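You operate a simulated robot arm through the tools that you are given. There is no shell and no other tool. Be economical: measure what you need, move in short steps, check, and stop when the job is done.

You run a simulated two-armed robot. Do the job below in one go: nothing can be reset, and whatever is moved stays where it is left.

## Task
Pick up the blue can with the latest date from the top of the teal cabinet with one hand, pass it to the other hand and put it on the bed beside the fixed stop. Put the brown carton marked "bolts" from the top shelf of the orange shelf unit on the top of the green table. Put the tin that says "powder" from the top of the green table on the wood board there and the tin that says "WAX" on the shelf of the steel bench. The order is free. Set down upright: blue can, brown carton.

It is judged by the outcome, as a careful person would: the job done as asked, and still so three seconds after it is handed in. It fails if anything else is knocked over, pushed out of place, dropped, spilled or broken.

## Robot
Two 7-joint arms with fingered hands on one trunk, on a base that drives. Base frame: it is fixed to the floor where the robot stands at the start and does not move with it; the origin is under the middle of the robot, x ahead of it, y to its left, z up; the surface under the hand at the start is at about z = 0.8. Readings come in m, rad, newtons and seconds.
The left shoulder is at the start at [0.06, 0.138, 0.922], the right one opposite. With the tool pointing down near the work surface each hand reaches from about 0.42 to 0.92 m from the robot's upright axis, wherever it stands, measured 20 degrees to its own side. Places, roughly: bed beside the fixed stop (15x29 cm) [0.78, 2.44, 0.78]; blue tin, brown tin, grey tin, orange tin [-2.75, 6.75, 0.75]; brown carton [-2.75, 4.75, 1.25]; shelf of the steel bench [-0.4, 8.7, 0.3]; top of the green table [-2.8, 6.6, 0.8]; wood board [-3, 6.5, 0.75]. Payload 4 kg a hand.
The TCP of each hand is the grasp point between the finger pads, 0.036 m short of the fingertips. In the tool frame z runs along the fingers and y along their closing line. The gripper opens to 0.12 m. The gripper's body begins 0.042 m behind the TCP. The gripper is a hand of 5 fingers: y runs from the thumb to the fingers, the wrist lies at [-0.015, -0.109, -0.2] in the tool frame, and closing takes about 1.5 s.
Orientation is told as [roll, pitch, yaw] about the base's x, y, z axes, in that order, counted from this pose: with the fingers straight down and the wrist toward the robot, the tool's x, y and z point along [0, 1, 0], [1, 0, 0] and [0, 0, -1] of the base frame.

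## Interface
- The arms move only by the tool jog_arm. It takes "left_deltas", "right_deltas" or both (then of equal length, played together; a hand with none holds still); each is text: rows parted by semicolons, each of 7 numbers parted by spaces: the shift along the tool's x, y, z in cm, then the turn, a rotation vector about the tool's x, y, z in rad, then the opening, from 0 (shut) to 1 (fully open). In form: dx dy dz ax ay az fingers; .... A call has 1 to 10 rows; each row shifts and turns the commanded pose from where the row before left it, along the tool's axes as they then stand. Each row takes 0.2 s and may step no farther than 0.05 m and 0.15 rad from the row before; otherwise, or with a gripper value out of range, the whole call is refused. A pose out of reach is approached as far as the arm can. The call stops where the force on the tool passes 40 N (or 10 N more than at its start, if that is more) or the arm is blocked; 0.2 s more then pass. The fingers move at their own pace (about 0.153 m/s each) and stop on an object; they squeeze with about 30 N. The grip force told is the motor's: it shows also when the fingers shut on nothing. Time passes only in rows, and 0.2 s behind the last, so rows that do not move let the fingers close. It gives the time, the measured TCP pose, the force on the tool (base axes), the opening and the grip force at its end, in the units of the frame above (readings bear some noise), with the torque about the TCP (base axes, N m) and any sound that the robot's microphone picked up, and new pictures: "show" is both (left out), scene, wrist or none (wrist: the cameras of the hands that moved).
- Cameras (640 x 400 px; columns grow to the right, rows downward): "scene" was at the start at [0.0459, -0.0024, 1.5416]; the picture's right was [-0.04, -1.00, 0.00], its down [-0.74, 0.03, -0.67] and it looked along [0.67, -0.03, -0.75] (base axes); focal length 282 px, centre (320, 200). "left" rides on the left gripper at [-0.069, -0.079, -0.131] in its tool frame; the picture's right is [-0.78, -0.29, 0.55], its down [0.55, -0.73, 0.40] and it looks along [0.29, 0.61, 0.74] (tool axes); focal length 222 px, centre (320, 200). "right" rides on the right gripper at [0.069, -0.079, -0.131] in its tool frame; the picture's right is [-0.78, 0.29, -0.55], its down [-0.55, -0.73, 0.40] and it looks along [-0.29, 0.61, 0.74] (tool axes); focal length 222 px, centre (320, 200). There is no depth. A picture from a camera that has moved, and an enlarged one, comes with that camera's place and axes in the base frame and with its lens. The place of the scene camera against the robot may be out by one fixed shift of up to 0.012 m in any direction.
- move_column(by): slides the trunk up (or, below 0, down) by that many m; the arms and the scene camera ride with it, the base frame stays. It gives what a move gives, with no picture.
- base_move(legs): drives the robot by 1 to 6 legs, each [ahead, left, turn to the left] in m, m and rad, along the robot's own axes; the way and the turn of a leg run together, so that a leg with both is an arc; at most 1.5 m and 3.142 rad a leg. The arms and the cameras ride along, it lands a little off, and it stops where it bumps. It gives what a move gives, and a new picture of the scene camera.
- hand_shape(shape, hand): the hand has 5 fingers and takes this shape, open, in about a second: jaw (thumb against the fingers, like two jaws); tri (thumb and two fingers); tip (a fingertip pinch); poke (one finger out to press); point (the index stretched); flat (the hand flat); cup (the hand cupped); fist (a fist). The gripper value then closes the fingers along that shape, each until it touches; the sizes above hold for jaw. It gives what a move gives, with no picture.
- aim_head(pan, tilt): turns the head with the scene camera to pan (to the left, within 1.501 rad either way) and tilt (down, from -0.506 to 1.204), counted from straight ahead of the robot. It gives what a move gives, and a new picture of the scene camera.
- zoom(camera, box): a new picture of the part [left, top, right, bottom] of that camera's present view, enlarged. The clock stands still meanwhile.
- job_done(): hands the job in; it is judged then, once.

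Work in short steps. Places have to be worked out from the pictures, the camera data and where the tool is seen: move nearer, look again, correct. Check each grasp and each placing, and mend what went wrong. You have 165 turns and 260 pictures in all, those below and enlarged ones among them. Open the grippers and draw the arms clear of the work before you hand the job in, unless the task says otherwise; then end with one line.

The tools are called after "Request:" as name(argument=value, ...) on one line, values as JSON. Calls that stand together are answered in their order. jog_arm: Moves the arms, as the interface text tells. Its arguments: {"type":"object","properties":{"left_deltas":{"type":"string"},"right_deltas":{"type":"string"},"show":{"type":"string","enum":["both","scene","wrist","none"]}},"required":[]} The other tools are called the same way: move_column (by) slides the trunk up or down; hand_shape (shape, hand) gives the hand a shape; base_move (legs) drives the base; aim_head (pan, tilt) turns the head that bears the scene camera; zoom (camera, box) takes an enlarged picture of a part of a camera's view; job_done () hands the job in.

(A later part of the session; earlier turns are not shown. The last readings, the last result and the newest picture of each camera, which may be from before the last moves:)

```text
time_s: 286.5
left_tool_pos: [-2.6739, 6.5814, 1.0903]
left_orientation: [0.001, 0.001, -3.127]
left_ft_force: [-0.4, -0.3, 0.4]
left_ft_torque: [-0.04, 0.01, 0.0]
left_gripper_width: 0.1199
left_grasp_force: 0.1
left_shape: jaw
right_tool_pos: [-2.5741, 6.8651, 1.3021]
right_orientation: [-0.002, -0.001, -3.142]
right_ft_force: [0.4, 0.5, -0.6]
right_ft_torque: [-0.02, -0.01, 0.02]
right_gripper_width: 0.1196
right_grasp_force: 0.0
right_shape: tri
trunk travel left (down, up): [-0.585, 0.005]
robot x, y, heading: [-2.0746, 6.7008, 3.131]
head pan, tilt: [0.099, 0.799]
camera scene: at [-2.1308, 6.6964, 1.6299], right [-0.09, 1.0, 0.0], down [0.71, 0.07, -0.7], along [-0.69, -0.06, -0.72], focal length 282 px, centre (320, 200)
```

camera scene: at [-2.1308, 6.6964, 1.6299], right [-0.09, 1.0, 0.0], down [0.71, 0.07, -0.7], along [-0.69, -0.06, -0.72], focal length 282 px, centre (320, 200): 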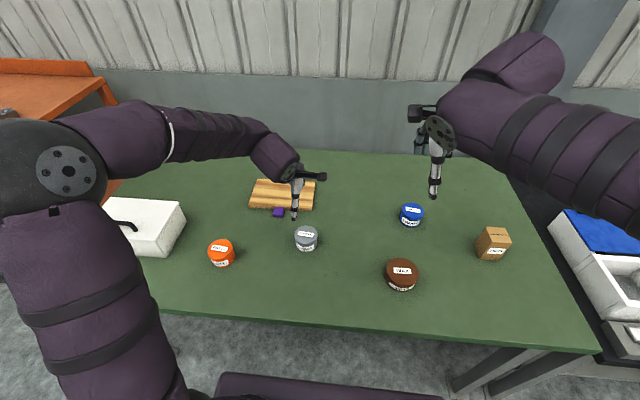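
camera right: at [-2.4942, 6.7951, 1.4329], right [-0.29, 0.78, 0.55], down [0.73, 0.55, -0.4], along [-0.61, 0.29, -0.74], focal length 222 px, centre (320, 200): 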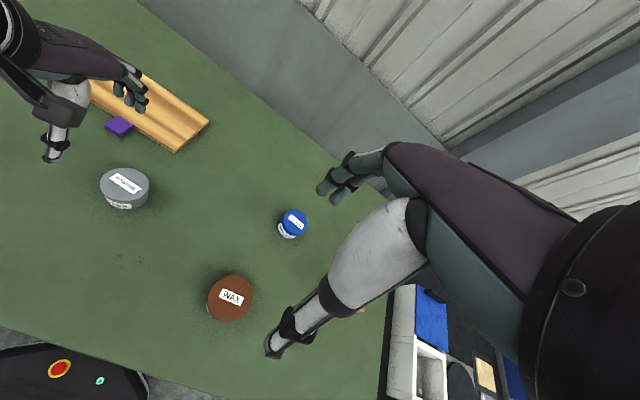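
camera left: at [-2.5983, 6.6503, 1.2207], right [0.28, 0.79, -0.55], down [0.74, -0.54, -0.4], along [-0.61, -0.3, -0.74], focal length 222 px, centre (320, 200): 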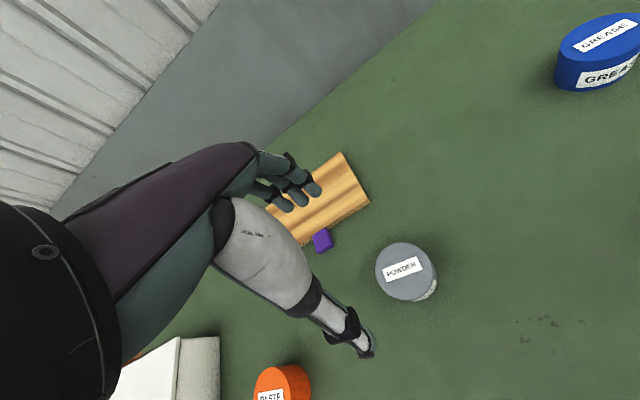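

Powder tin axis ≈(-2.688, 6.595), lid z≈0.85–0.86. I centre and lower the left hand to z≈0.97, then look.

Request:
jog_arm(left_deltas="-1.4 1.3 3 0 0 0 1;0 0 4.5 0 0 0 1;0 0 4.5 0 0 0 1", show="wrist")

Request:
zoom(camera="scene", box=[250, 160, 370, 270])

```text
time_s: 287.3
left_tool_pos: [-2.689, 6.5938, 0.9708]
left_orientation: [0.002, 0.002, -3.126]
left_ft_force: [0.0, -0.4, -0.2]
left_ft_torque: [-0.01, 0.02, -0.01]
left_gripper_width: 0.1196
left_grasp_force: 0.0
left_shape: jaw
right_tool_pos: [-2.5761, 6.8655, 1.3021]
right_orientation: [-0.002, -0.002, -3.142]
right_ft_force: [0.7, 0.4, 0.1]
right_ft_torque: [-0.03, -0.05, 0.01]
right_gripper_width: 0.1196
right_grasp_force: 0.0
right_shape: tri
trunk travel left (down, up): [-0.585, 0.005]
robot x, y, heading: [-2.0758, 6.7056, 3.134]
head pan, tilt: [0.099, 0.799]
camera left: at [-2.6121, 6.6636, 1.1018], right [0.28, 0.79, -0.55], down [0.74, -0.54, -0.4], along [-0.61, -0.3, -0.74], focal length 222 px, centre (320, 200)
```

left: 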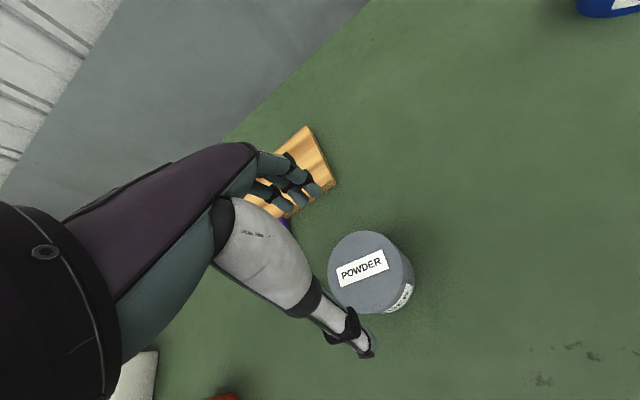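

```text
3.64 times, centred on (310, 215) of scene
camera zoom: at [-2.132, 6.6968, 1.63], right [-0.09, 1.0, 0.0], down [0.71, 0.07, -0.7], along [-0.69, -0.07, -0.72], focal length 1025 px, centre (356, 146)
```

zoom: 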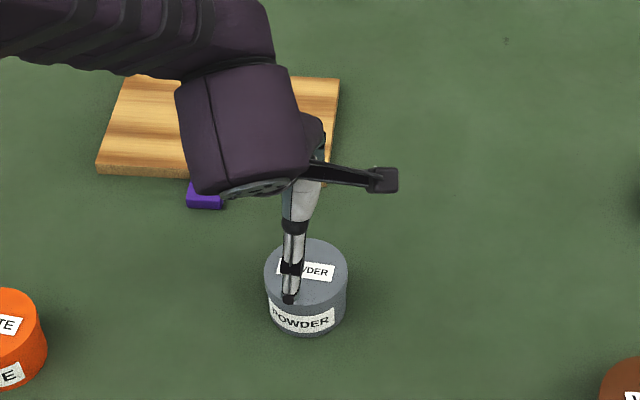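

Re-triangulated: lid z≈0.92 at (-2.672, 6.604). I correct the position and descend to about 0.925.

Request:
jog_arm(left_deltas="-1 -1.7 0.5 0 0 0 1;0 0 2 0 0 0 1;0 0 2 0 0 0 1", show="wrist")

Request:
zoom(camera="scene", box=[250, 160, 370, 270])

```text
time_s: 288.1
left_tool_pos: [-2.6715, 6.6037, 0.9259]
left_orientation: [0.003, 0.002, -3.128]
left_ft_force: [-0.8, -0.1, -0.5]
left_ft_torque: [-0.02, -0.03, -0.02]
left_gripper_width: 0.1196
left_grasp_force: 0.1
left_shape: jaw
right_tool_pos: [-2.5746, 6.8653, 1.3017]
right_orientation: [-0.001, -0.002, -3.142]
right_ft_force: [0.4, 0.5, 0.0]
right_ft_torque: [0.01, -0.03, 0.0]
right_gripper_width: 0.1194
right_grasp_force: 0.0
right_shape: tri
trunk travel left (down, up): [-0.585, 0.005]
robot x, y, heading: [-2.0816, 6.7037, 3.134]
head pan, tilt: [0.099, 0.799]
camera left: at [-2.5942, 6.6745, 1.0564], right [0.28, 0.79, -0.55], down [0.74, -0.54, -0.4], along [-0.61, -0.3, -0.74], focal length 222 px, centre (320, 200)
```

left: 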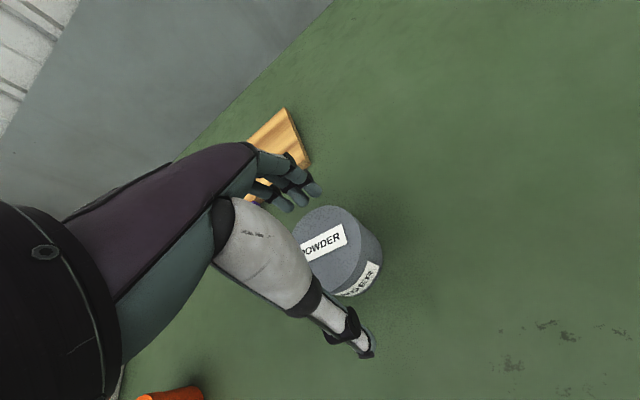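

```text
3.64 times, centred on (310, 215) of scene
camera zoom: at [-2.1309, 6.6969, 1.63], right [-0.09, 1.0, 0.0], down [0.71, 0.07, -0.7], along [-0.69, -0.07, -0.72], focal length 1025 px, centre (356, 146)
```

zoom: 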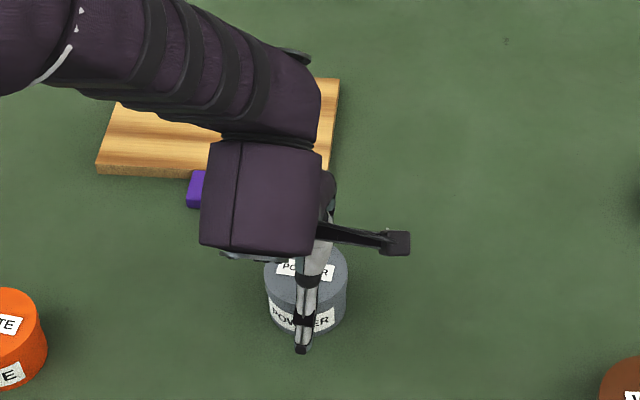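

Tin is nearly centred; fingertips already ~3–4 cm below the lid. I shift 8 mm, go 1 cm lower and close.

Request:
jog_arm(left_deltas="-0.8 0 0.5 0 0 0 1;0 0 0.5 0 0 0 1;0 0 0 0 0 0 0.6;0 0 0 0 0 0 0.3;0 0 0 0 0 0 0;0 0 0 0 0 0 0;0 0 0 0 0 0 0;0 0 0 0 0 0 0", show="wrist")

Request:
zoom(camera="scene", box=[250, 160, 370, 270])

```text
time_s: 289.9
left_tool_pos: [-2.6721, 6.6119, 0.9152]
left_orientation: [0.002, 0.003, -3.128]
left_ft_force: [0.2, 0.2, 0.2]
left_ft_torque: [0.0, -0.01, 0.04]
left_gripper_width: 0.0598
left_grasp_force: 30.9
left_shape: jaw
right_tool_pos: [-2.5747, 6.8651, 1.3024]
right_orientation: [-0.002, 0.0, -3.141]
right_ft_force: [0.3, -0.2, -0.3]
right_ft_torque: [-0.01, 0.02, 0.01]
right_gripper_width: 0.1196
right_grasp_force: 0.0
right_shape: tri
trunk travel left (down, up): [-0.585, 0.005]
robot x, y, heading: [-2.0786, 6.7016, 3.14]
head pan, tilt: [0.099, 0.799]
camera left: at [-2.5941, 6.6821, 1.0465], right [0.28, 0.79, -0.55], down [0.74, -0.54, -0.39], along [-0.61, -0.3, -0.74], focal length 222 px, centre (320, 200)
```

left: 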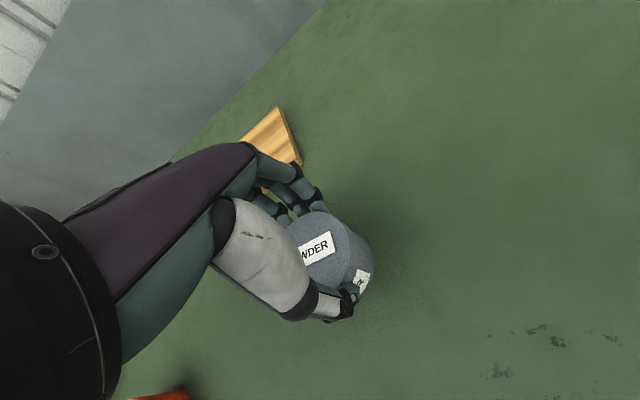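

```text
3.64 times, centred on (310, 215) of scene
camera zoom: at [-2.1308, 6.6965, 1.6299], right [-0.09, 1.0, 0.0], down [0.71, 0.07, -0.7], along [-0.69, -0.07, -0.72], focal length 1025 px, centre (356, 146)
```

zoom: 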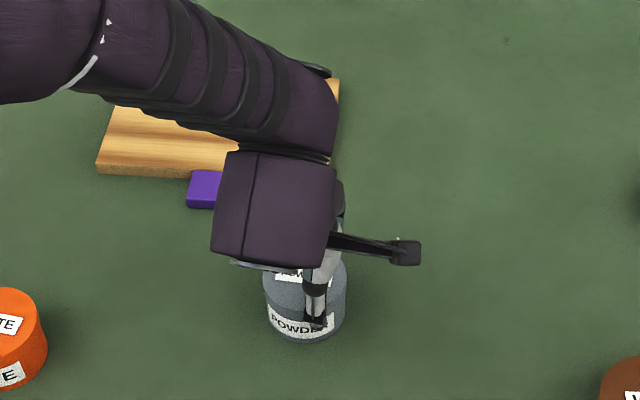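

Gripped. I lift the tin about 10 cm and check.

Request:
jog_arm(left_deltas="0 0 -2 0 0 0 0;0 0 -3 0 0 0 0;0 0 -3 0 0 0 0;0 0 -3 0 0 0 0", show="both")

```text
time_s: 290.9
left_tool_pos: [-2.671, 6.6108, 1.0257]
left_orientation: [0.002, 0.002, -3.128]
left_ft_force: [-0.5, -1.0, -2.8]
left_ft_torque: [0.03, 0.01, 0.03]
left_gripper_width: 0.0599
left_grasp_force: 29.8
left_shape: jaw
right_tool_pos: [-2.5746, 6.8634, 1.3025]
right_orientation: [-0.003, 0.001, -3.142]
right_ft_force: [-0.2, 0.0, -0.7]
right_ft_torque: [-0.02, 0.01, 0.01]
right_gripper_width: 0.1196
right_grasp_force: 0.1
right_shape: tri
trunk travel left (down, up): [-0.585, 0.005]
robot x, y, heading: [-2.0787, 6.7059, 3.134]
head pan, tilt: [0.099, 0.799]
camera scene: at [-2.1303, 6.6962, 1.6299], right [-0.09, 1.0, 0.0], down [0.71, 0.07, -0.7], along [-0.69, -0.06, -0.72], focal length 282 px, centre (320, 200)
camera left: at [-2.5939, 6.6812, 1.1565], right [0.28, 0.79, -0.55], down [0.74, -0.54, -0.39], along [-0.61, -0.3, -0.74], focal length 222 px, centre (320, 200)
```

scene: 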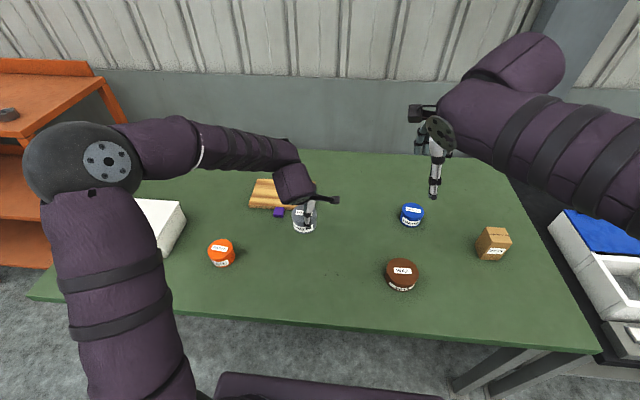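
left: 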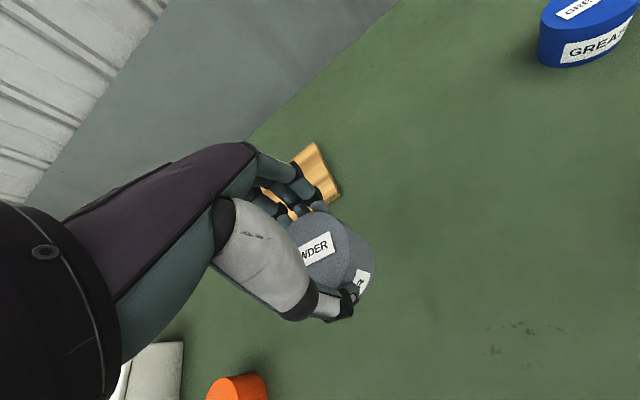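

Tin held level. Board centre ≈(-2.868, 6.495); I carry the tin over it.

Request:
jog_arm(left_deltas="2.2 3.94 0 0 0 0 0;2.2 3.94 0 0 0 0 0;2.2 3.94 0 0 0 0 0;2.2 3.94 0 0 0 0 0;2.2 3.94 0 0 0 0 0;0 0 2 0 0 0 0", show="both")

Request:
zoom(camera="scene", box=[230, 150, 350, 240])

```text
time_s: 292.3
left_tool_pos: [-2.8684, 6.4987, 1.0052]
left_orientation: [0.001, 0.002, -3.125]
left_ft_force: [0.0, 0.0, -2.8]
left_ft_torque: [0.06, -0.01, 0.02]
left_gripper_width: 0.0599
left_grasp_force: 29.5
left_shape: jaw
right_tool_pos: [-2.5741, 6.8658, 1.3023]
right_orientation: [-0.002, 0.0, -3.142]
right_ft_force: [0.3, 0.0, -0.2]
right_ft_torque: [0.0, -0.01, 0.02]
right_gripper_width: 0.1197
right_grasp_force: 0.0
right_shape: tri
trunk travel left (down, up): [-0.585, 0.005]
robot x, y, heading: [-2.0792, 6.706, 3.133]
head pan, tilt: [0.099, 0.799]
camera scene: at [-2.1307, 6.6964, 1.63], right [-0.09, 1.0, 0.0], down [0.71, 0.07, -0.7], along [-0.69, -0.07, -0.72], focal length 282 px, centre (320, 200)
camera left: at [-2.79, 6.5683, 1.1359], right [0.28, 0.79, -0.55], down [0.74, -0.54, -0.4], along [-0.61, -0.3, -0.74], focal length 222 px, centre (320, 200)
```

scene: 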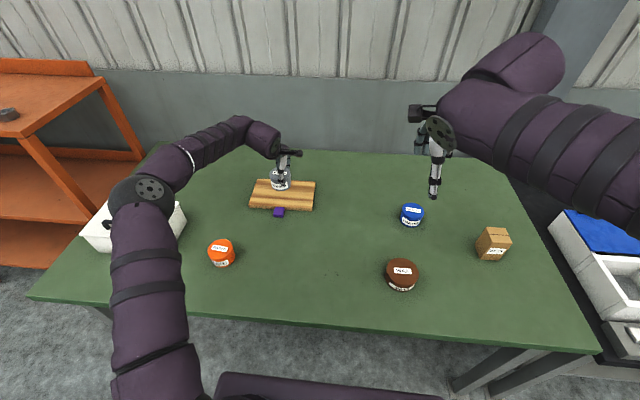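
left: 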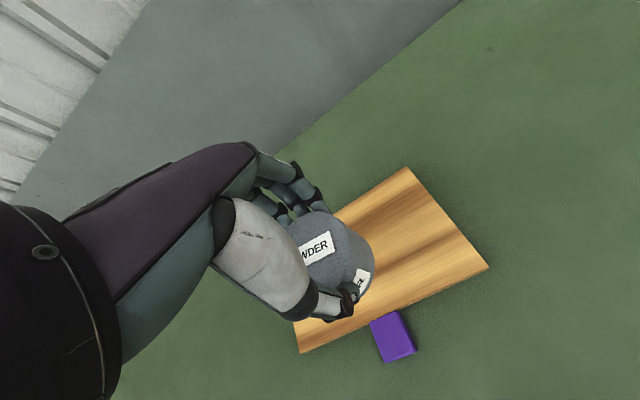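

```text
4.44 times, centred on (290, 195) of scene
camera zoom: at [-2.1307, 6.6964, 1.63], right [-0.09, 1.0, 0.0], down [0.71, 0.07, -0.7], along [-0.69, -0.07, -0.72], focal length 1253 px, centre (453, 222)
```

zoom: 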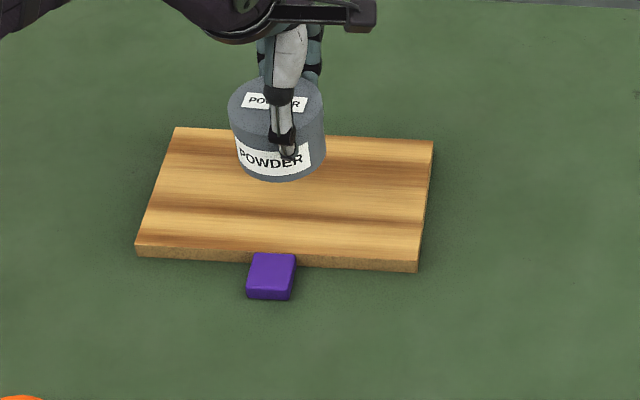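

The board is centred at about (-2.896, 6.481) per the wrist view; I shift forward/left 2 cm and lower to just above contact.

Request:
jog_arm(left_deltas="1.4 2.3 0 0 0 0 0;0 0 2.5 0 0 0 0;0 0 2.5 0 0 0 0;0 0 0.5 0 0 0 0;0 0 0.4 0 0 0 0", show="wrist")

Request:
zoom(camera="scene", box=[230, 150, 350, 240])

```text
time_s: 293.5
left_tool_pos: [-2.8894, 6.4845, 0.9456]
left_orientation: [0.001, 0.003, -3.126]
left_ft_force: [-0.1, 1.1, -3.5]
left_ft_torque: [0.03, -0.01, 0.0]
left_gripper_width: 0.0597
left_grasp_force: 30.2
left_shape: jaw
right_tool_pos: [-2.5747, 6.8637, 1.3013]
right_orientation: [-0.002, -0.001, -3.141]
right_ft_force: [0.5, 0.1, 0.1]
right_ft_torque: [0.01, -0.02, -0.02]
right_gripper_width: 0.1197
right_grasp_force: 0.0
right_shape: tri
trunk travel left (down, up): [-0.585, 0.005]
robot x, y, heading: [-2.0804, 6.7029, 3.137]
head pan, tilt: [0.099, 0.799]
camera left: at [-2.8122, 6.5545, 1.0762], right [0.28, 0.79, -0.55], down [0.74, -0.54, -0.39], along [-0.61, -0.3, -0.74], focal length 222 px, centre (320, 200)
```

left: 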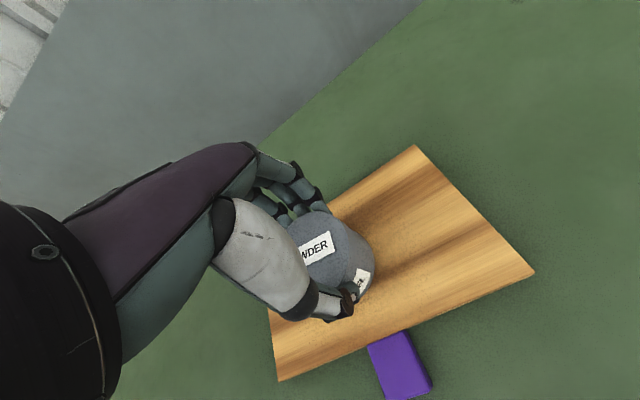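

```text
4.44 times, centred on (290, 195) of scene
camera zoom: at [-2.1314, 6.6962, 1.6299], right [-0.09, 1.0, 0.0], down [0.71, 0.07, -0.7], along [-0.69, -0.06, -0.72], focal length 1253 px, centre (453, 222)
```

zoom: 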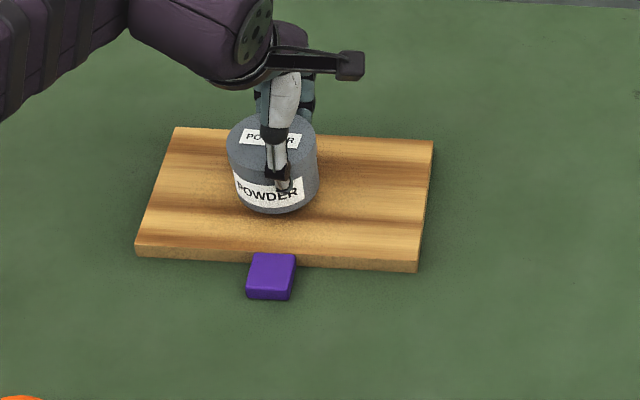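

Nearly down; lower gently in 3 mm steps to find contact.

Request:
jog_arm(left_deltas="0 0 0.3 0 0 0 0;0 0 0.3 0 0 0 0;0 0 0.3 0 0 0 0", show="none")

Request:
jog_arm(left_deltas="0 0 0.3 0 0 0 0;0 0 0.3 0 0 0 0", show="none")

```text
time_s: 294.3
left_tool_pos: [-2.8892, 6.4844, 0.9358]
left_orientation: [0.001, 0.001, -3.129]
left_ft_force: [-0.3, 0.3, -3.4]
left_ft_torque: [0.04, 0.0, -0.02]
left_gripper_width: 0.0593
left_grasp_force: 29.8
left_shape: jaw
right_tool_pos: [-2.5749, 6.8646, 1.3022]
right_orientation: [-0.001, -0.002, -3.141]
right_ft_force: [0.5, 0.1, -0.6]
right_ft_torque: [0.03, 0.01, 0.0]
right_gripper_width: 0.1197
right_grasp_force: 0.1
right_shape: tri
trunk travel left (down, up): [-0.585, 0.005]
robot x, y, heading: [-2.0769, 6.7022, 3.133]
head pan, tilt: [0.099, 0.799]
```

```text
time_s: 294.9
left_tool_pos: [-2.89, 6.4863, 0.9308]
left_orientation: [0.002, 0.0, -3.128]
left_ft_force: [-0.2, 0.5, -0.4]
left_ft_torque: [0.02, -0.03, -0.01]
left_gripper_width: 0.0597
left_grasp_force: 30.4
left_shape: jaw
right_tool_pos: [-2.5742, 6.8646, 1.3022]
right_orientation: [-0.002, -0.001, -3.142]
right_ft_force: [0.6, 0.0, -0.3]
right_ft_torque: [0.01, 0.0, 0.0]
right_gripper_width: 0.1198
right_grasp_force: 0.1
right_shape: tri
trunk travel left (down, up): [-0.585, 0.005]
robot x, y, heading: [-2.0788, 6.7008, 3.135]
head pan, tilt: [0.099, 0.799]
```

Contact (weight unloaded). I open and withdraw straight up.

Request:
jog_arm(left_deltas="0 0 0.1 0 0 0 0;0 0 0 0 0 0 0.6;0 0 0 0 0 0 1;0 0 0 0 0 0 1;0 0 0 0 0 0 1;0 0 -3 0 0 0 1;0 0 -4 0 0 0 1;0 0 -4 0 0 0 1;0 0 -4 0 0 0 1;0 -3 -3 0 0 0 1", show="wrist")

Request:
zoom(camera="scene", box=[200, 130, 440, 310])

```text
time_s: 297.1
left_tool_pos: [-2.8592, 6.4859, 1.1131]
left_orientation: [0.003, 0.0, -3.127]
left_ft_force: [0.0, -0.4, -0.1]
left_ft_torque: [0.01, 0.03, -0.01]
left_gripper_width: 0.1198
left_grasp_force: 0.0
left_shape: jaw
right_tool_pos: [-2.5739, 6.8642, 1.3024]
right_orientation: [-0.002, 0.0, -3.141]
right_ft_force: [0.4, 0.3, -0.2]
right_ft_torque: [0.01, 0.03, 0.01]
right_gripper_width: 0.1198
right_grasp_force: 0.0
right_shape: tri
trunk travel left (down, up): [-0.585, 0.005]
robot x, y, heading: [-2.0763, 6.7029, 3.136]
head pan, tilt: [0.099, 0.799]
camera left: at [-2.7808, 6.5553, 1.2434], right [0.28, 0.79, -0.55], down [0.74, -0.54, -0.4], along [-0.61, -0.3, -0.74], focal length 222 px, centre (320, 200)
```

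left: 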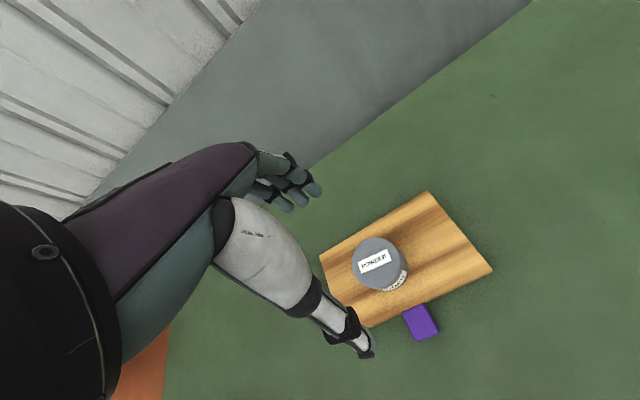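

```text
2.22 times, centred on (320, 220) of scene
camera zoom: at [-2.1287, 6.6961, 1.63], right [-0.09, 1.0, 0.0], down [0.71, 0.07, -0.7], along [-0.69, -0.06, -0.72], focal length 627 px, centre (320, 156)
```

zoom: 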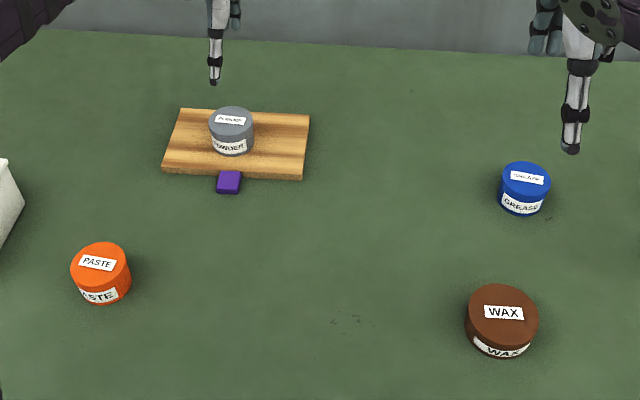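

Powder stands on the board; nothing else moved. Now WAX with the right hand in jaw shape: move above it and look. The left hand is drawn back.

Request:
hand_shape(hand="right", shape="jaw")

Request:
jog_arm(right_deltas="-1.2 0.4 4 0 0 0 1;-1.2 0.4 4 0 0 0 1;-1.2 0.4 4 0 0 0 1;0 0 4 0 0 0 1;0 0 4 0 0 0 1;0 0 3 0 0 0 1", left_deltas="0 -3 -3 0 0 0 1;0 -4 -2 0 0 0 1;0 -4 -2 0 0 0 1;0 -4 -2 0 0 0 1;0 -4 -2 0 0 0 1;0 -4 0 0 0 0 1", show="wrist")

```text
time_s: 298.0
left_tool_pos: [-2.8595, 6.4864, 1.1112]
left_orientation: [0.002, 0.003, -3.126]
left_ft_force: [0.1, 0.4, 0.0]
left_ft_torque: [0.01, -0.02, -0.01]
left_gripper_width: 0.1197
left_grasp_force: 0.1
left_shape: jaw
right_tool_pos: [-2.5737, 6.8643, 1.3019]
right_orientation: [-0.003, -0.001, -3.144]
right_ft_force: [0.4, -0.2, -0.2]
right_ft_torque: [0.01, -0.02, 0.01]
right_gripper_width: 0.1198
right_grasp_force: 0.0
right_shape: jaw
trunk travel left (down, up): [-0.585, 0.005]
robot x, y, heading: [-2.0778, 6.7059, 3.129]
head pan, tilt: [0.099, 0.799]
```

```text
time_s: 299.4
left_tool_pos: [-2.6296, 6.4902, 1.2217]
left_orientation: [0.005, 0.003, -3.128]
left_ft_force: [0.1, -0.2, 0.6]
left_ft_torque: [0.0, -0.02, -0.02]
left_gripper_width: 0.1198
left_grasp_force: 0.1
left_shape: jaw
right_tool_pos: [-2.5862, 6.9015, 1.0728]
right_orientation: [-0.001, 0.0, 3.141]
right_ft_force: [-0.5, 0.2, -0.5]
right_ft_torque: [0.01, -0.01, 0.01]
right_gripper_width: 0.1196
right_grasp_force: 0.0
right_shape: jaw
trunk travel left (down, up): [-0.585, 0.005]
robot x, y, heading: [-2.0766, 6.7069, 3.138]
head pan, tilt: [0.099, 0.799]
camera right: at [-2.5053, 6.8324, 1.2036], right [-0.29, 0.78, 0.55], down [0.74, 0.55, -0.4], along [-0.61, 0.29, -0.74], focal length 222 px, centre (320, 200)
camera left: at [-2.5524, 6.5597, 1.3516], right [0.28, 0.79, -0.55], down [0.74, -0.54, -0.39], along [-0.61, -0.3, -0.74], focal length 222 px, centre (320, 200)
```

right: 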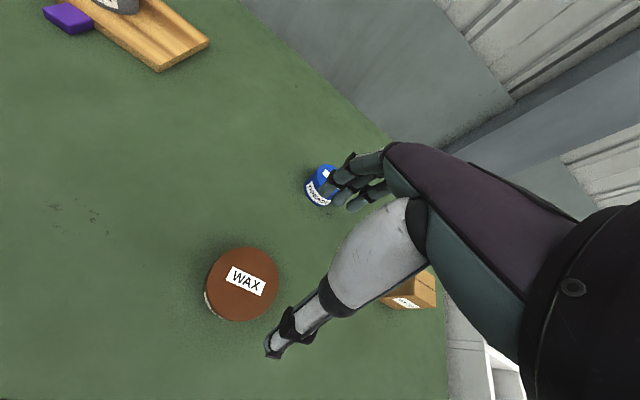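
left: 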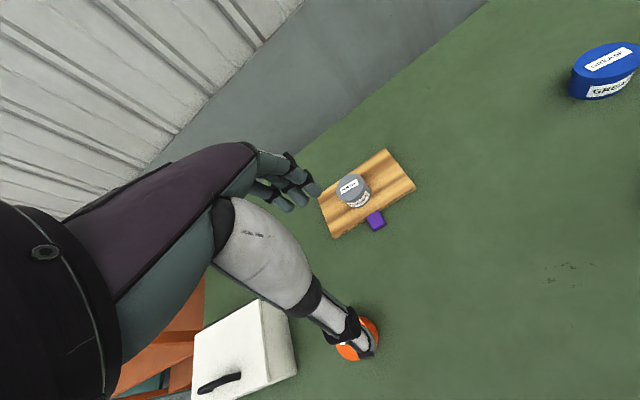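

Wax lid ≈(-2.573, 6.896). I centre and descend to z≈0.97 for a second look.

Request:
jog_arm(right_deltas="0.5 -1.2 3 0 0 0 1;0 0 4 0 0 0 1;0 0 3 0 0 0 1", show="wrist")

```text
time_s: 300.2
left_tool_pos: [-2.6313, 6.4904, 1.22]
left_orientation: [0.003, 0.002, -3.128]
left_ft_force: [-0.3, 0.7, 0.0]
left_ft_torque: [-0.04, -0.02, 0.02]
left_gripper_width: 0.1199
left_grasp_force: 0.1
left_shape: jaw
right_tool_pos: [-2.5759, 6.8966, 0.973]
right_orientation: [0.0, 0.0, 3.141]
right_ft_force: [-0.4, 0.9, 0.0]
right_ft_torque: [0.0, 0.01, 0.0]
right_gripper_width: 0.1198
right_grasp_force: 0.1
right_shape: jaw
trunk travel left (down, up): [-0.585, 0.005]
robot x, y, heading: [-2.076, 6.7085, 3.138]
head pan, tilt: [0.099, 0.799]
camera right: at [-2.4943, 6.828, 1.103], right [-0.29, 0.79, 0.55], down [0.74, 0.55, -0.4], along [-0.61, 0.29, -0.74], focal length 222 px, centre (320, 200)
```

right: 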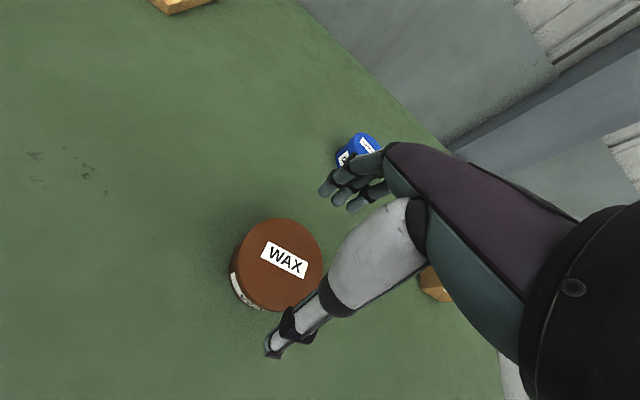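

Wax centre ≈(-2.579, 6.901), lid z≈0.87, diameter ~10 cm. I fine-align and descend to z≈0.90.

Request:
jog_arm(right_deltas="-0.45 0.3 2 0 0 0 1;0 0 2 0 0 0 1;0 0 2 0 0 0 1;0 0 1.3 0 0 0 1", show="wrist")

Request:
zoom(camera="scene", box=[340, 210, 460, 310])

Request:
zoom(camera="right", box=[220, 140, 440, 360])

```text
time_s: 301.2
left_tool_pos: [-2.6307, 6.4897, 1.2204]
left_orientation: [0.002, 0.002, -3.126]
left_ft_force: [-0.9, 0.1, -0.7]
left_ft_torque: [0.0, 0.05, -0.02]
left_gripper_width: 0.1197
left_grasp_force: 0.1
left_shape: jaw
right_tool_pos: [-2.578, 6.9021, 0.8998]
right_orientation: [-0.001, 0.001, 3.142]
right_ft_force: [0.1, 1.3, 0.0]
right_ft_torque: [-0.01, 0.02, -0.04]
right_gripper_width: 0.1198
right_grasp_force: 0.0
right_shape: jaw
trunk travel left (down, up): [-0.585, 0.005]
robot x, y, heading: [-2.0801, 6.7007, 3.132]
head pan, tilt: [0.099, 0.799]
camera right: at [-2.4971, 6.8327, 1.0304], right [-0.29, 0.78, 0.55], down [0.73, 0.55, -0.4], along [-0.61, 0.29, -0.74], focal length 222 px, centre (320, 200)
```

right: 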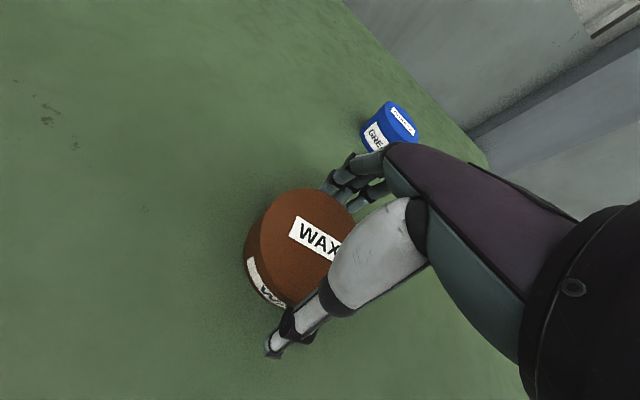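

```text
4.00 times, centred on (400, 260) of scene
camera zoom: at [-2.1306, 6.6966, 1.63], right [-0.09, 1.0, 0.0], down [0.71, 0.07, -0.7], along [-0.69, -0.07, -0.72], focal length 1128 px, centre (0, -40)
```

zoom: 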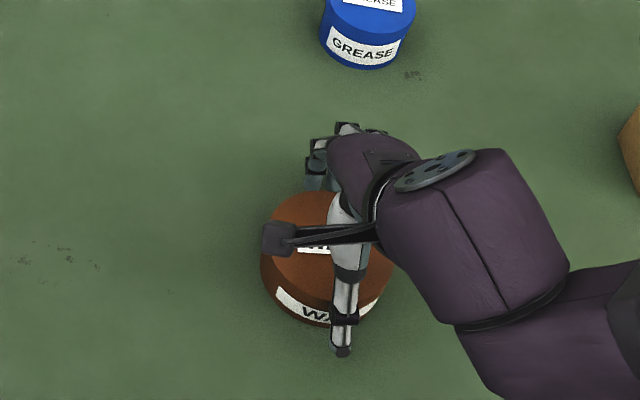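

```text
1.82 times, centred on (330, 250) of right
camera zoom: at [-2.4971, 6.8327, 1.0304], right [-0.29, 0.78, 0.55], down [0.73, 0.55, -0.4], along [-0.61, 0.29, -0.74], focal length 404 px, centre (302, 109)
```

zoom: 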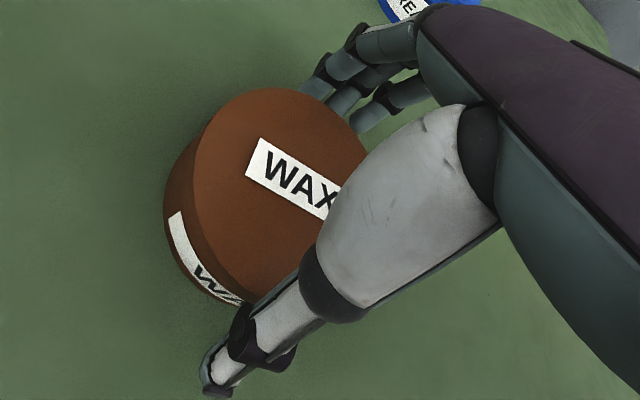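

Alignment good. I shift 5 mm left, descend 1.5 cm more in small steps, and close.

Request:
jog_arm(right_deltas="0.5 0 0.5 0 0 0 1;0 0 0.5 0 0 0 1;0 0 0.5 0 0 0 1", show="none")

Request:
jog_arm(right_deltas="0 0 0 0 0 0 0.6;0 0 0 0 0 0 0.3;0 0 0 0 0 0 0;0 0 0 0 0 0 0;0 0 0 0 0 0 0;0 0 0 0 0 0 0", show="wrist")

```text
time_s: 302.0
left_tool_pos: [-2.6301, 6.4889, 1.2215]
left_orientation: [0.001, 0.0, -3.127]
left_ft_force: [0.1, 0.0, -0.4]
left_ft_torque: [0.0, 0.0, -0.01]
left_gripper_width: 0.1198
left_grasp_force: 0.1
left_shape: jaw
right_tool_pos: [-2.5771, 6.8962, 0.8852]
right_orientation: [-0.002, -0.002, -3.14]
right_ft_force: [1.2, 0.4, 5.3]
right_ft_torque: [0.06, 0.4, -0.05]
right_gripper_width: 0.119
right_grasp_force: 0.0
right_shape: jaw
trunk travel left (down, up): [-0.585, 0.005]
robot x, y, heading: [-2.078, 6.7018, 3.137]
head pan, tilt: [0.099, 0.799]
```

```text
time_s: 303.4
left_tool_pos: [-2.6307, 6.4891, 1.2217]
left_orientation: [0.002, 0.002, -3.128]
left_ft_force: [0.3, 0.3, 1.0]
left_ft_torque: [-0.01, 0.01, -0.01]
left_gripper_width: 0.12
left_grasp_force: 0.1
left_shape: jaw
right_tool_pos: [-2.5776, 6.8946, 0.8863]
right_orientation: [-0.002, -0.002, -3.141]
right_ft_force: [-1.6, -0.8, 26.9]
right_ft_torque: [-0.1, -0.47, 0.06]
right_gripper_width: 0.082
right_grasp_force: 30.1
right_shape: jaw
trunk travel left (down, up): [-0.585, 0.005]
robot x, y, heading: [-2.0764, 6.7039, 3.137]
head pan, tilt: [0.099, 0.799]
camera right: at [-2.4962, 6.8263, 1.0166], right [-0.29, 0.78, 0.55], down [0.73, 0.55, -0.4], along [-0.62, 0.29, -0.73], focal length 222 px, centre (320, 200)
```

right: 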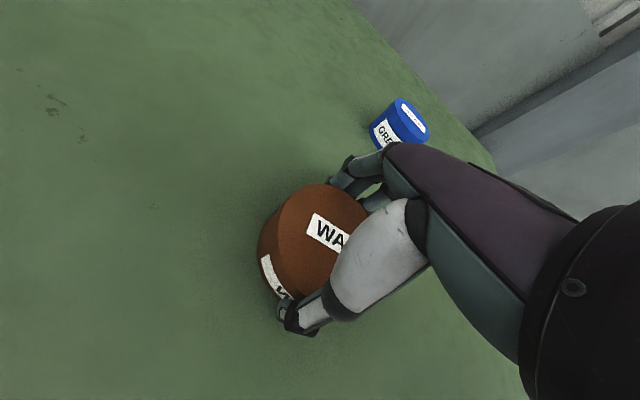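

Gripped at 8.2 cm. I lift straight up 20 cm.

Request:
jog_arm(right_deltas="0 0 -1 0 0 0 0;0 0 -2 0 0 0 0;0 0 -3 0 0 0 0;0 0 -4 0 0 0 0;0 0 -4 0 0 0 0;0 0 -4 0 0 0 0;0 0 -3 0 0 0 0", show="both")

```text
time_s: 305.0
left_tool_pos: [-2.6303, 6.4881, 1.221]
left_orientation: [0.002, 0.003, -3.128]
left_ft_force: [0.7, -0.5, -0.1]
left_ft_torque: [-0.02, -0.01, -0.04]
left_gripper_width: 0.1198
left_grasp_force: 0.2
left_shape: jaw
right_tool_pos: [-2.5771, 6.8943, 1.0953]
right_orientation: [-0.004, -0.003, -3.141]
right_ft_force: [0.4, -0.5, -3.9]
right_ft_torque: [0.01, 0.0, 0.01]
right_gripper_width: 0.0822
right_grasp_force: 29.8
right_shape: jaw
trunk travel left (down, up): [-0.585, 0.005]
robot x, y, heading: [-2.0773, 6.7056, 3.141]
head pan, tilt: [0.099, 0.799]
camera scene: at [-2.1303, 6.6961, 1.6299], right [-0.09, 1.0, 0.0], down [0.71, 0.07, -0.7], along [-0.69, -0.06, -0.72], focal length 282 px, centre (320, 200)
camera right: at [-2.4959, 6.8256, 1.2251], right [-0.29, 0.78, 0.55], down [0.73, 0.55, -0.4], along [-0.61, 0.29, -0.74], focal length 222 px, centre (320, 200)
```

scene: 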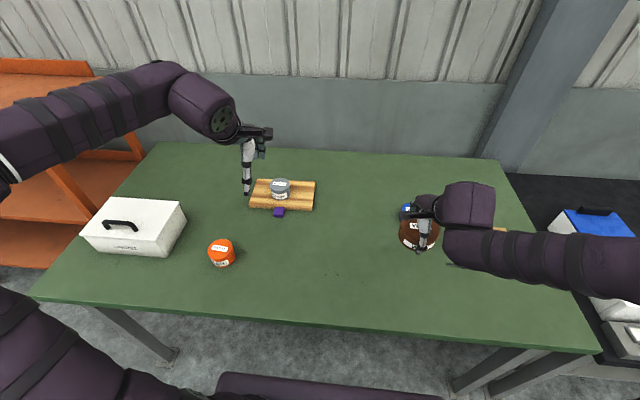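
right: 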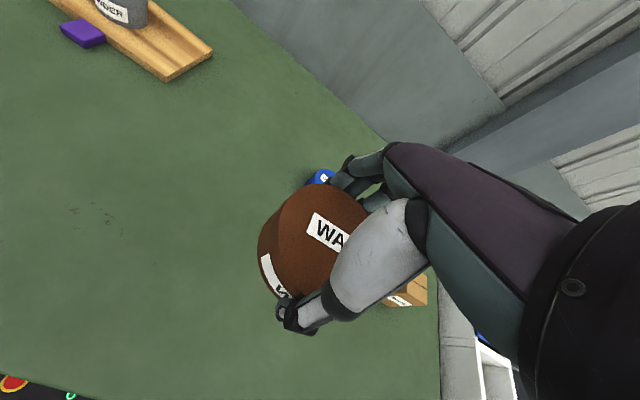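

Held level. I back away and turn right to face +y, toward the steel bench.

Request:
base_move(legs=[[-0.7, 0, 0], [0, 0, -1.57]])

Request:
aim_head(pan=-0.2, tilt=0.4)

```text
time_s: 312.6
left_tool_pos: [-1.5867, 7.2541, 1.2201]
left_orientation: [0.0, 0.002, 1.579]
left_ft_force: [0.2, 0.4, -0.4]
left_ft_torque: [-0.01, -0.01, -0.03]
left_gripper_width: 0.12
left_grasp_force: 0.0
left_shape: jaw
right_tool_pos: [-1.1808, 7.1963, 1.0934]
right_orientation: [-0.002, 0.0, 1.563]
right_ft_force: [0.5, 1.6, -3.2]
right_ft_torque: [0.03, 0.0, -0.03]
right_gripper_width: 0.082
right_grasp_force: 29.8
right_shape: jaw
trunk travel left (down, up): [-0.585, 0.005]
robot x, y, heading: [-1.3732, 6.7002, 1.56]
head pan, tilt: [0.099, 0.799]
camera scene: at [-1.3869, 6.7495, 1.6299], right [1.0, 0.09, 0.0], down [0.06, -0.71, -0.7], along [-0.06, 0.69, -0.72], focal length 282 px, centre (320, 200)
```

scene: 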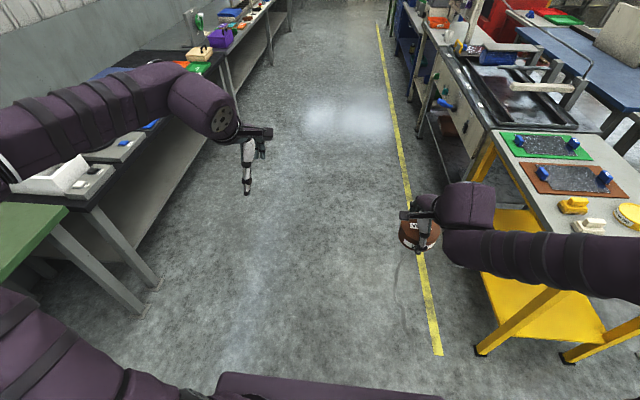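

```text
time_s: 313.5
left_tool_pos: [-1.5865, 7.2541, 1.2214]
left_orientation: [0.003, 0.001, 1.577]
left_ft_force: [-0.5, -0.5, 0.0]
left_ft_torque: [0.01, -0.01, -0.02]
left_gripper_width: 0.1199
left_grasp_force: 0.0
left_shape: jaw
right_tool_pos: [-1.1819, 7.1969, 1.0934]
right_orientation: [0.001, 0.0, 1.564]
right_ft_force: [0.3, -0.9, -2.1]
right_ft_torque: [-0.01, 0.03, 0.05]
right_gripper_width: 0.0821
right_grasp_force: 29.9
right_shape: jaw
trunk travel left (down, up): [-0.585, 0.005]
robot x, y, heading: [-1.3735, 6.6969, 1.56]
head pan, tilt: [-0.201, 0.4]
camera scene: at [-1.3604, 6.7596, 1.665], right [0.98, -0.21, 0.0], down [-0.08, -0.38, -0.92], along [0.2, 0.9, -0.39], focal length 282 px, centre (320, 200)
```

scene: 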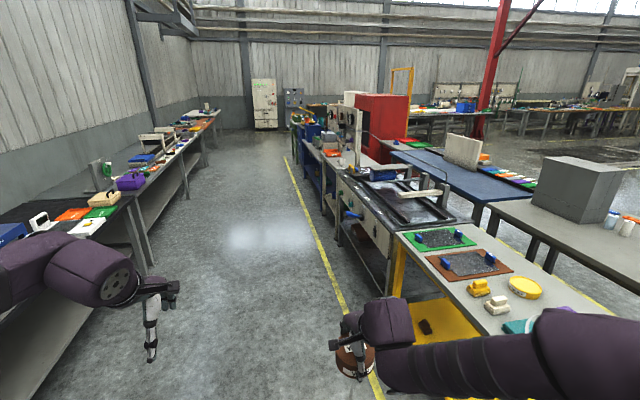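

The steel bench is the dark-topped one with drawers and an under-shelf past the yellow stand. I drive up the corridor and turn to face it.

Request:
base_move(legs=[[0, 0.15, 0], [1.5, 0, 0], [0.45, 0, 0], [0, 0, -1.57]])

Request:
aim_head(pan=0.0, tilt=0.6)

```text
time_s: 328.1
left_tool_pos: [-0.9383, 8.8695, 1.221]
left_orientation: [0.001, 0.002, 0.008]
left_ft_force: [-0.4, -0.5, -0.3]
left_ft_torque: [0.0, 0.0, 0.01]
left_gripper_width: 0.1199
left_grasp_force: 0.1
left_shape: jaw
right_tool_pos: [-0.9952, 8.4634, 1.0944]
right_orientation: [-0.002, -0.002, -0.008]
right_ft_force: [-0.1, -0.2, -3.9]
right_ft_torque: [0.03, -0.01, 0.01]
right_gripper_width: 0.0817
right_grasp_force: 29.9
right_shape: jaw
trunk travel left (down, up): [-0.585, 0.005]
robot x, y, heading: [-1.4951, 8.6597, -0.014]
head pan, tilt: [-0.201, 0.4]
camera scene: at [-1.4356, 8.6415, 1.665], right [-0.21, -0.98, 0.0], down [-0.38, 0.08, -0.92], along [0.9, -0.2, -0.39], focal length 282 px, centre (320, 200)
```

scene: 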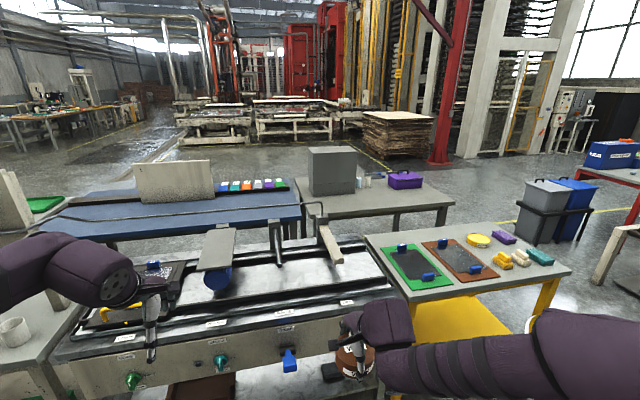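

```text
time_s: 328.8
left_tool_pos: [-0.9386, 8.8696, 1.2206]
left_orientation: [0.002, 0.003, 0.009]
left_ft_force: [-0.1, -0.8, -0.4]
left_ft_torque: [-0.01, -0.01, 0.02]
left_gripper_width: 0.1197
left_grasp_force: 0.1
left_shape: jaw
right_tool_pos: [-0.9954, 8.4643, 1.094]
right_orientation: [-0.003, 0.001, -0.007]
right_ft_force: [-0.5, -0.4, -3.6]
right_ft_torque: [0.01, 0.01, -0.01]
right_gripper_width: 0.0817
right_grasp_force: 30.1
right_shape: jaw
trunk travel left (down, up): [-0.585, 0.005]
robot x, y, heading: [-1.4925, 8.6562, -0.011]
head pan, tilt: [0.0, 0.6]
camera scene: at [-1.4378, 8.66, 1.6469], right [-0.01, -1.0, 0.0], down [-0.56, 0.01, -0.83], along [0.83, -0.01, -0.56], focal length 282 px, centre (320, 200)
```

scene: 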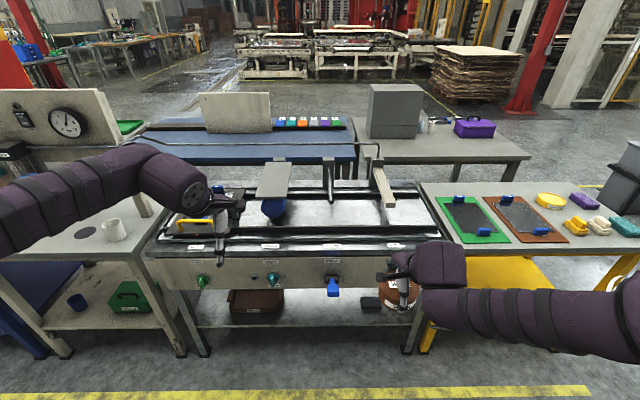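

I see the bench's lower shelf with a brown and a dark box on it. Zoom on the free space.

Request:
zoom(camera="scene", box=[170, 230, 450, 380])

Request:
aim_head(pan=0.0, tilt=0.85)

```text
2.29 times, centred on (310, 305) of scene
camera zoom: at [-1.4378, 8.66, 1.6469], right [-0.01, -1.0, 0.0], down [-0.56, 0.01, -0.83], along [0.83, -0.01, -0.56], focal length 644 px, centre (343, -40)
```

zoom: 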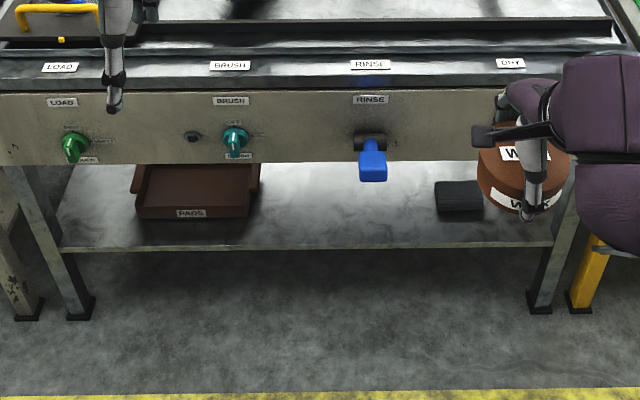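

```text
time_s: 329.6
left_tool_pos: [-0.938, 8.8705, 1.2212]
left_orientation: [0.001, 0.002, 0.011]
left_ft_force: [-0.3, 0.4, 0.1]
left_ft_torque: [0.02, 0.02, 0.02]
left_gripper_width: 0.1198
left_grasp_force: 0.0
left_shape: jaw
right_tool_pos: [-0.9957, 8.4643, 1.0949]
right_orientation: [-0.003, 0.0, -0.008]
right_ft_force: [-0.4, 0.5, -2.1]
right_ft_torque: [0.03, 0.01, 0.01]
right_gripper_width: 0.0818
right_grasp_force: 30.3
right_shape: jaw
trunk travel left (down, up): [-0.585, 0.005]
robot x, y, heading: [-1.4908, 8.6583, -0.012]
head pan, tilt: [0.0, 0.85]
camera scene: at [-1.448, 8.6602, 1.626], right [-0.01, -1.0, 0.0], down [-0.75, 0.01, -0.66], along [0.66, -0.01, -0.75], focal length 282 px, centre (320, 200)
```

scene: 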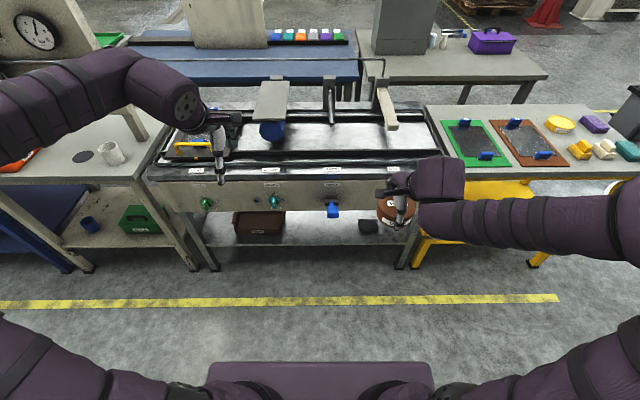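

Shelf at z≈0.3, front edge x≈-0.60, apron underside ≈0.59; free shelf space y≈8.44–8.82. I pull the left arm in, strafe left 0.25 m, and lower the trunk.

Request:
jog_arm(left_deltas="2 -3 0 0 0 0 1;2 -3 0 0 0 0 1;2 -3 0 0 0 0 1;2 -3 0 0 0 0 1;2 -1 0 0 0 0 1", show="none")

Request:
base_move(legs=[[0, 0.24, 0.012]])

Request:
move_column(by=-0.5)

Request:
aim_head(pan=-0.15, tilt=0.5)

```text
time_s: 330.8
left_tool_pos: [-1.0709, 8.9686, 1.2199]
left_orientation: [0.001, 0.002, 0.008]
left_ft_force: [-0.3, 0.1, 0.5]
left_ft_torque: [0.0, 0.02, -0.01]
left_gripper_width: 0.1198
left_grasp_force: 0.0
left_shape: jaw
right_tool_pos: [-0.9947, 8.4668, 1.0934]
right_orientation: [-0.002, -0.001, -0.006]
right_ft_force: [0.2, 0.6, -3.0]
right_ft_torque: [-0.02, 0.02, -0.02]
right_gripper_width: 0.0818
right_grasp_force: 30.5
right_shape: jaw
trunk travel left (down, up): [-0.585, 0.005]
robot x, y, heading: [-1.4956, 8.663, -0.01]
head pan, tilt: [0.0, 0.85]
```

```text
time_s: 332.6
left_tool_pos: [-1.0712, 9.216, 1.2194]
left_orientation: [0.003, 0.0, 0.021]
left_ft_force: [0.0, 0.8, 0.0]
left_ft_torque: [0.0, -0.01, 0.06]
left_gripper_width: 0.1198
left_grasp_force: 0.0
left_shape: jaw
right_tool_pos: [-0.9912, 8.7105, 1.0941]
right_orientation: [-0.001, 0.0, 0.006]
right_ft_force: [0.2, 0.7, -3.0]
right_ft_torque: [-0.02, 0.01, 0.03]
right_gripper_width: 0.0818
right_grasp_force: 29.5
right_shape: jaw
trunk travel left (down, up): [-0.585, 0.005]
robot x, y, heading: [-1.4914, 8.8974, -0.002]
head pan, tilt: [0.0, 0.85]
camera scene: at [-1.4464, 8.9024, 1.6259], right [0.0, -1.0, 0.0], down [-0.75, 0.0, -0.66], along [0.66, 0.0, -0.75], focal length 282 px, centre (320, 200)
```

scene: 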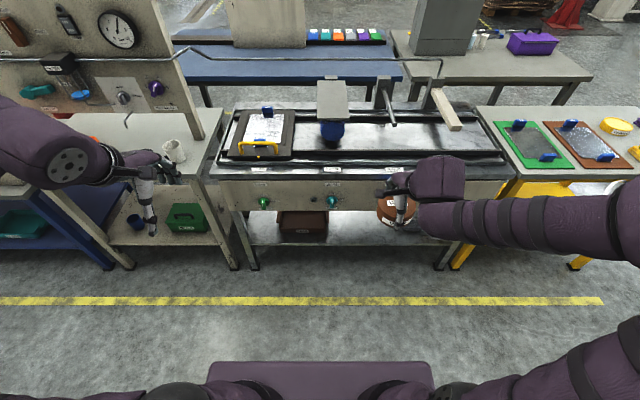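

```text
refused: -0.5 is not a number from -0.4 to 0.4
```

```text
time_s: 333.4
left_tool_pos: [-1.0716, 9.2151, 1.2192]
left_orientation: [0.002, 0.002, 0.021]
left_ft_force: [-0.3, -0.5, 0.0]
left_ft_torque: [-0.03, 0.0, -0.02]
left_gripper_width: 0.1198
left_grasp_force: 0.1
left_shape: jaw
right_tool_pos: [-0.9899, 8.7114, 1.0947]
right_orientation: [-0.003, 0.0, 0.006]
right_ft_force: [-0.5, 0.7, -3.2]
right_ft_torque: [0.02, 0.01, 0.0]
right_gripper_width: 0.0817
right_grasp_force: 29.7
right_shape: jaw
trunk travel left (down, up): [-0.585, 0.005]
robot x, y, heading: [-1.4947, 8.9003, -0.001]
head pan, tilt: [-0.15, 0.499]
camera scene: at [-1.4346, 8.8875, 1.6558], right [-0.15, -0.99, 0.0], down [-0.47, 0.07, -0.88], along [0.87, -0.13, -0.48], focal length 282 px, centre (320, 200)
```

scene: 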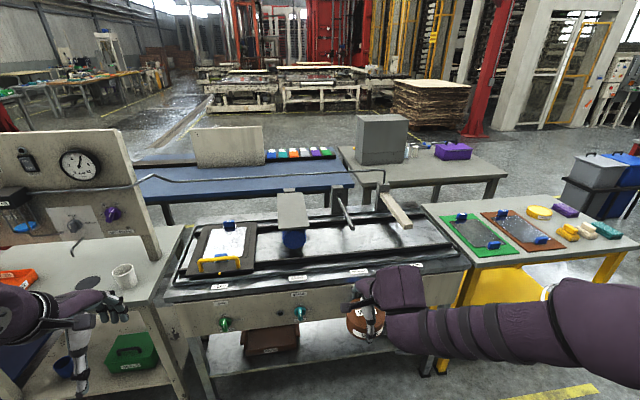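

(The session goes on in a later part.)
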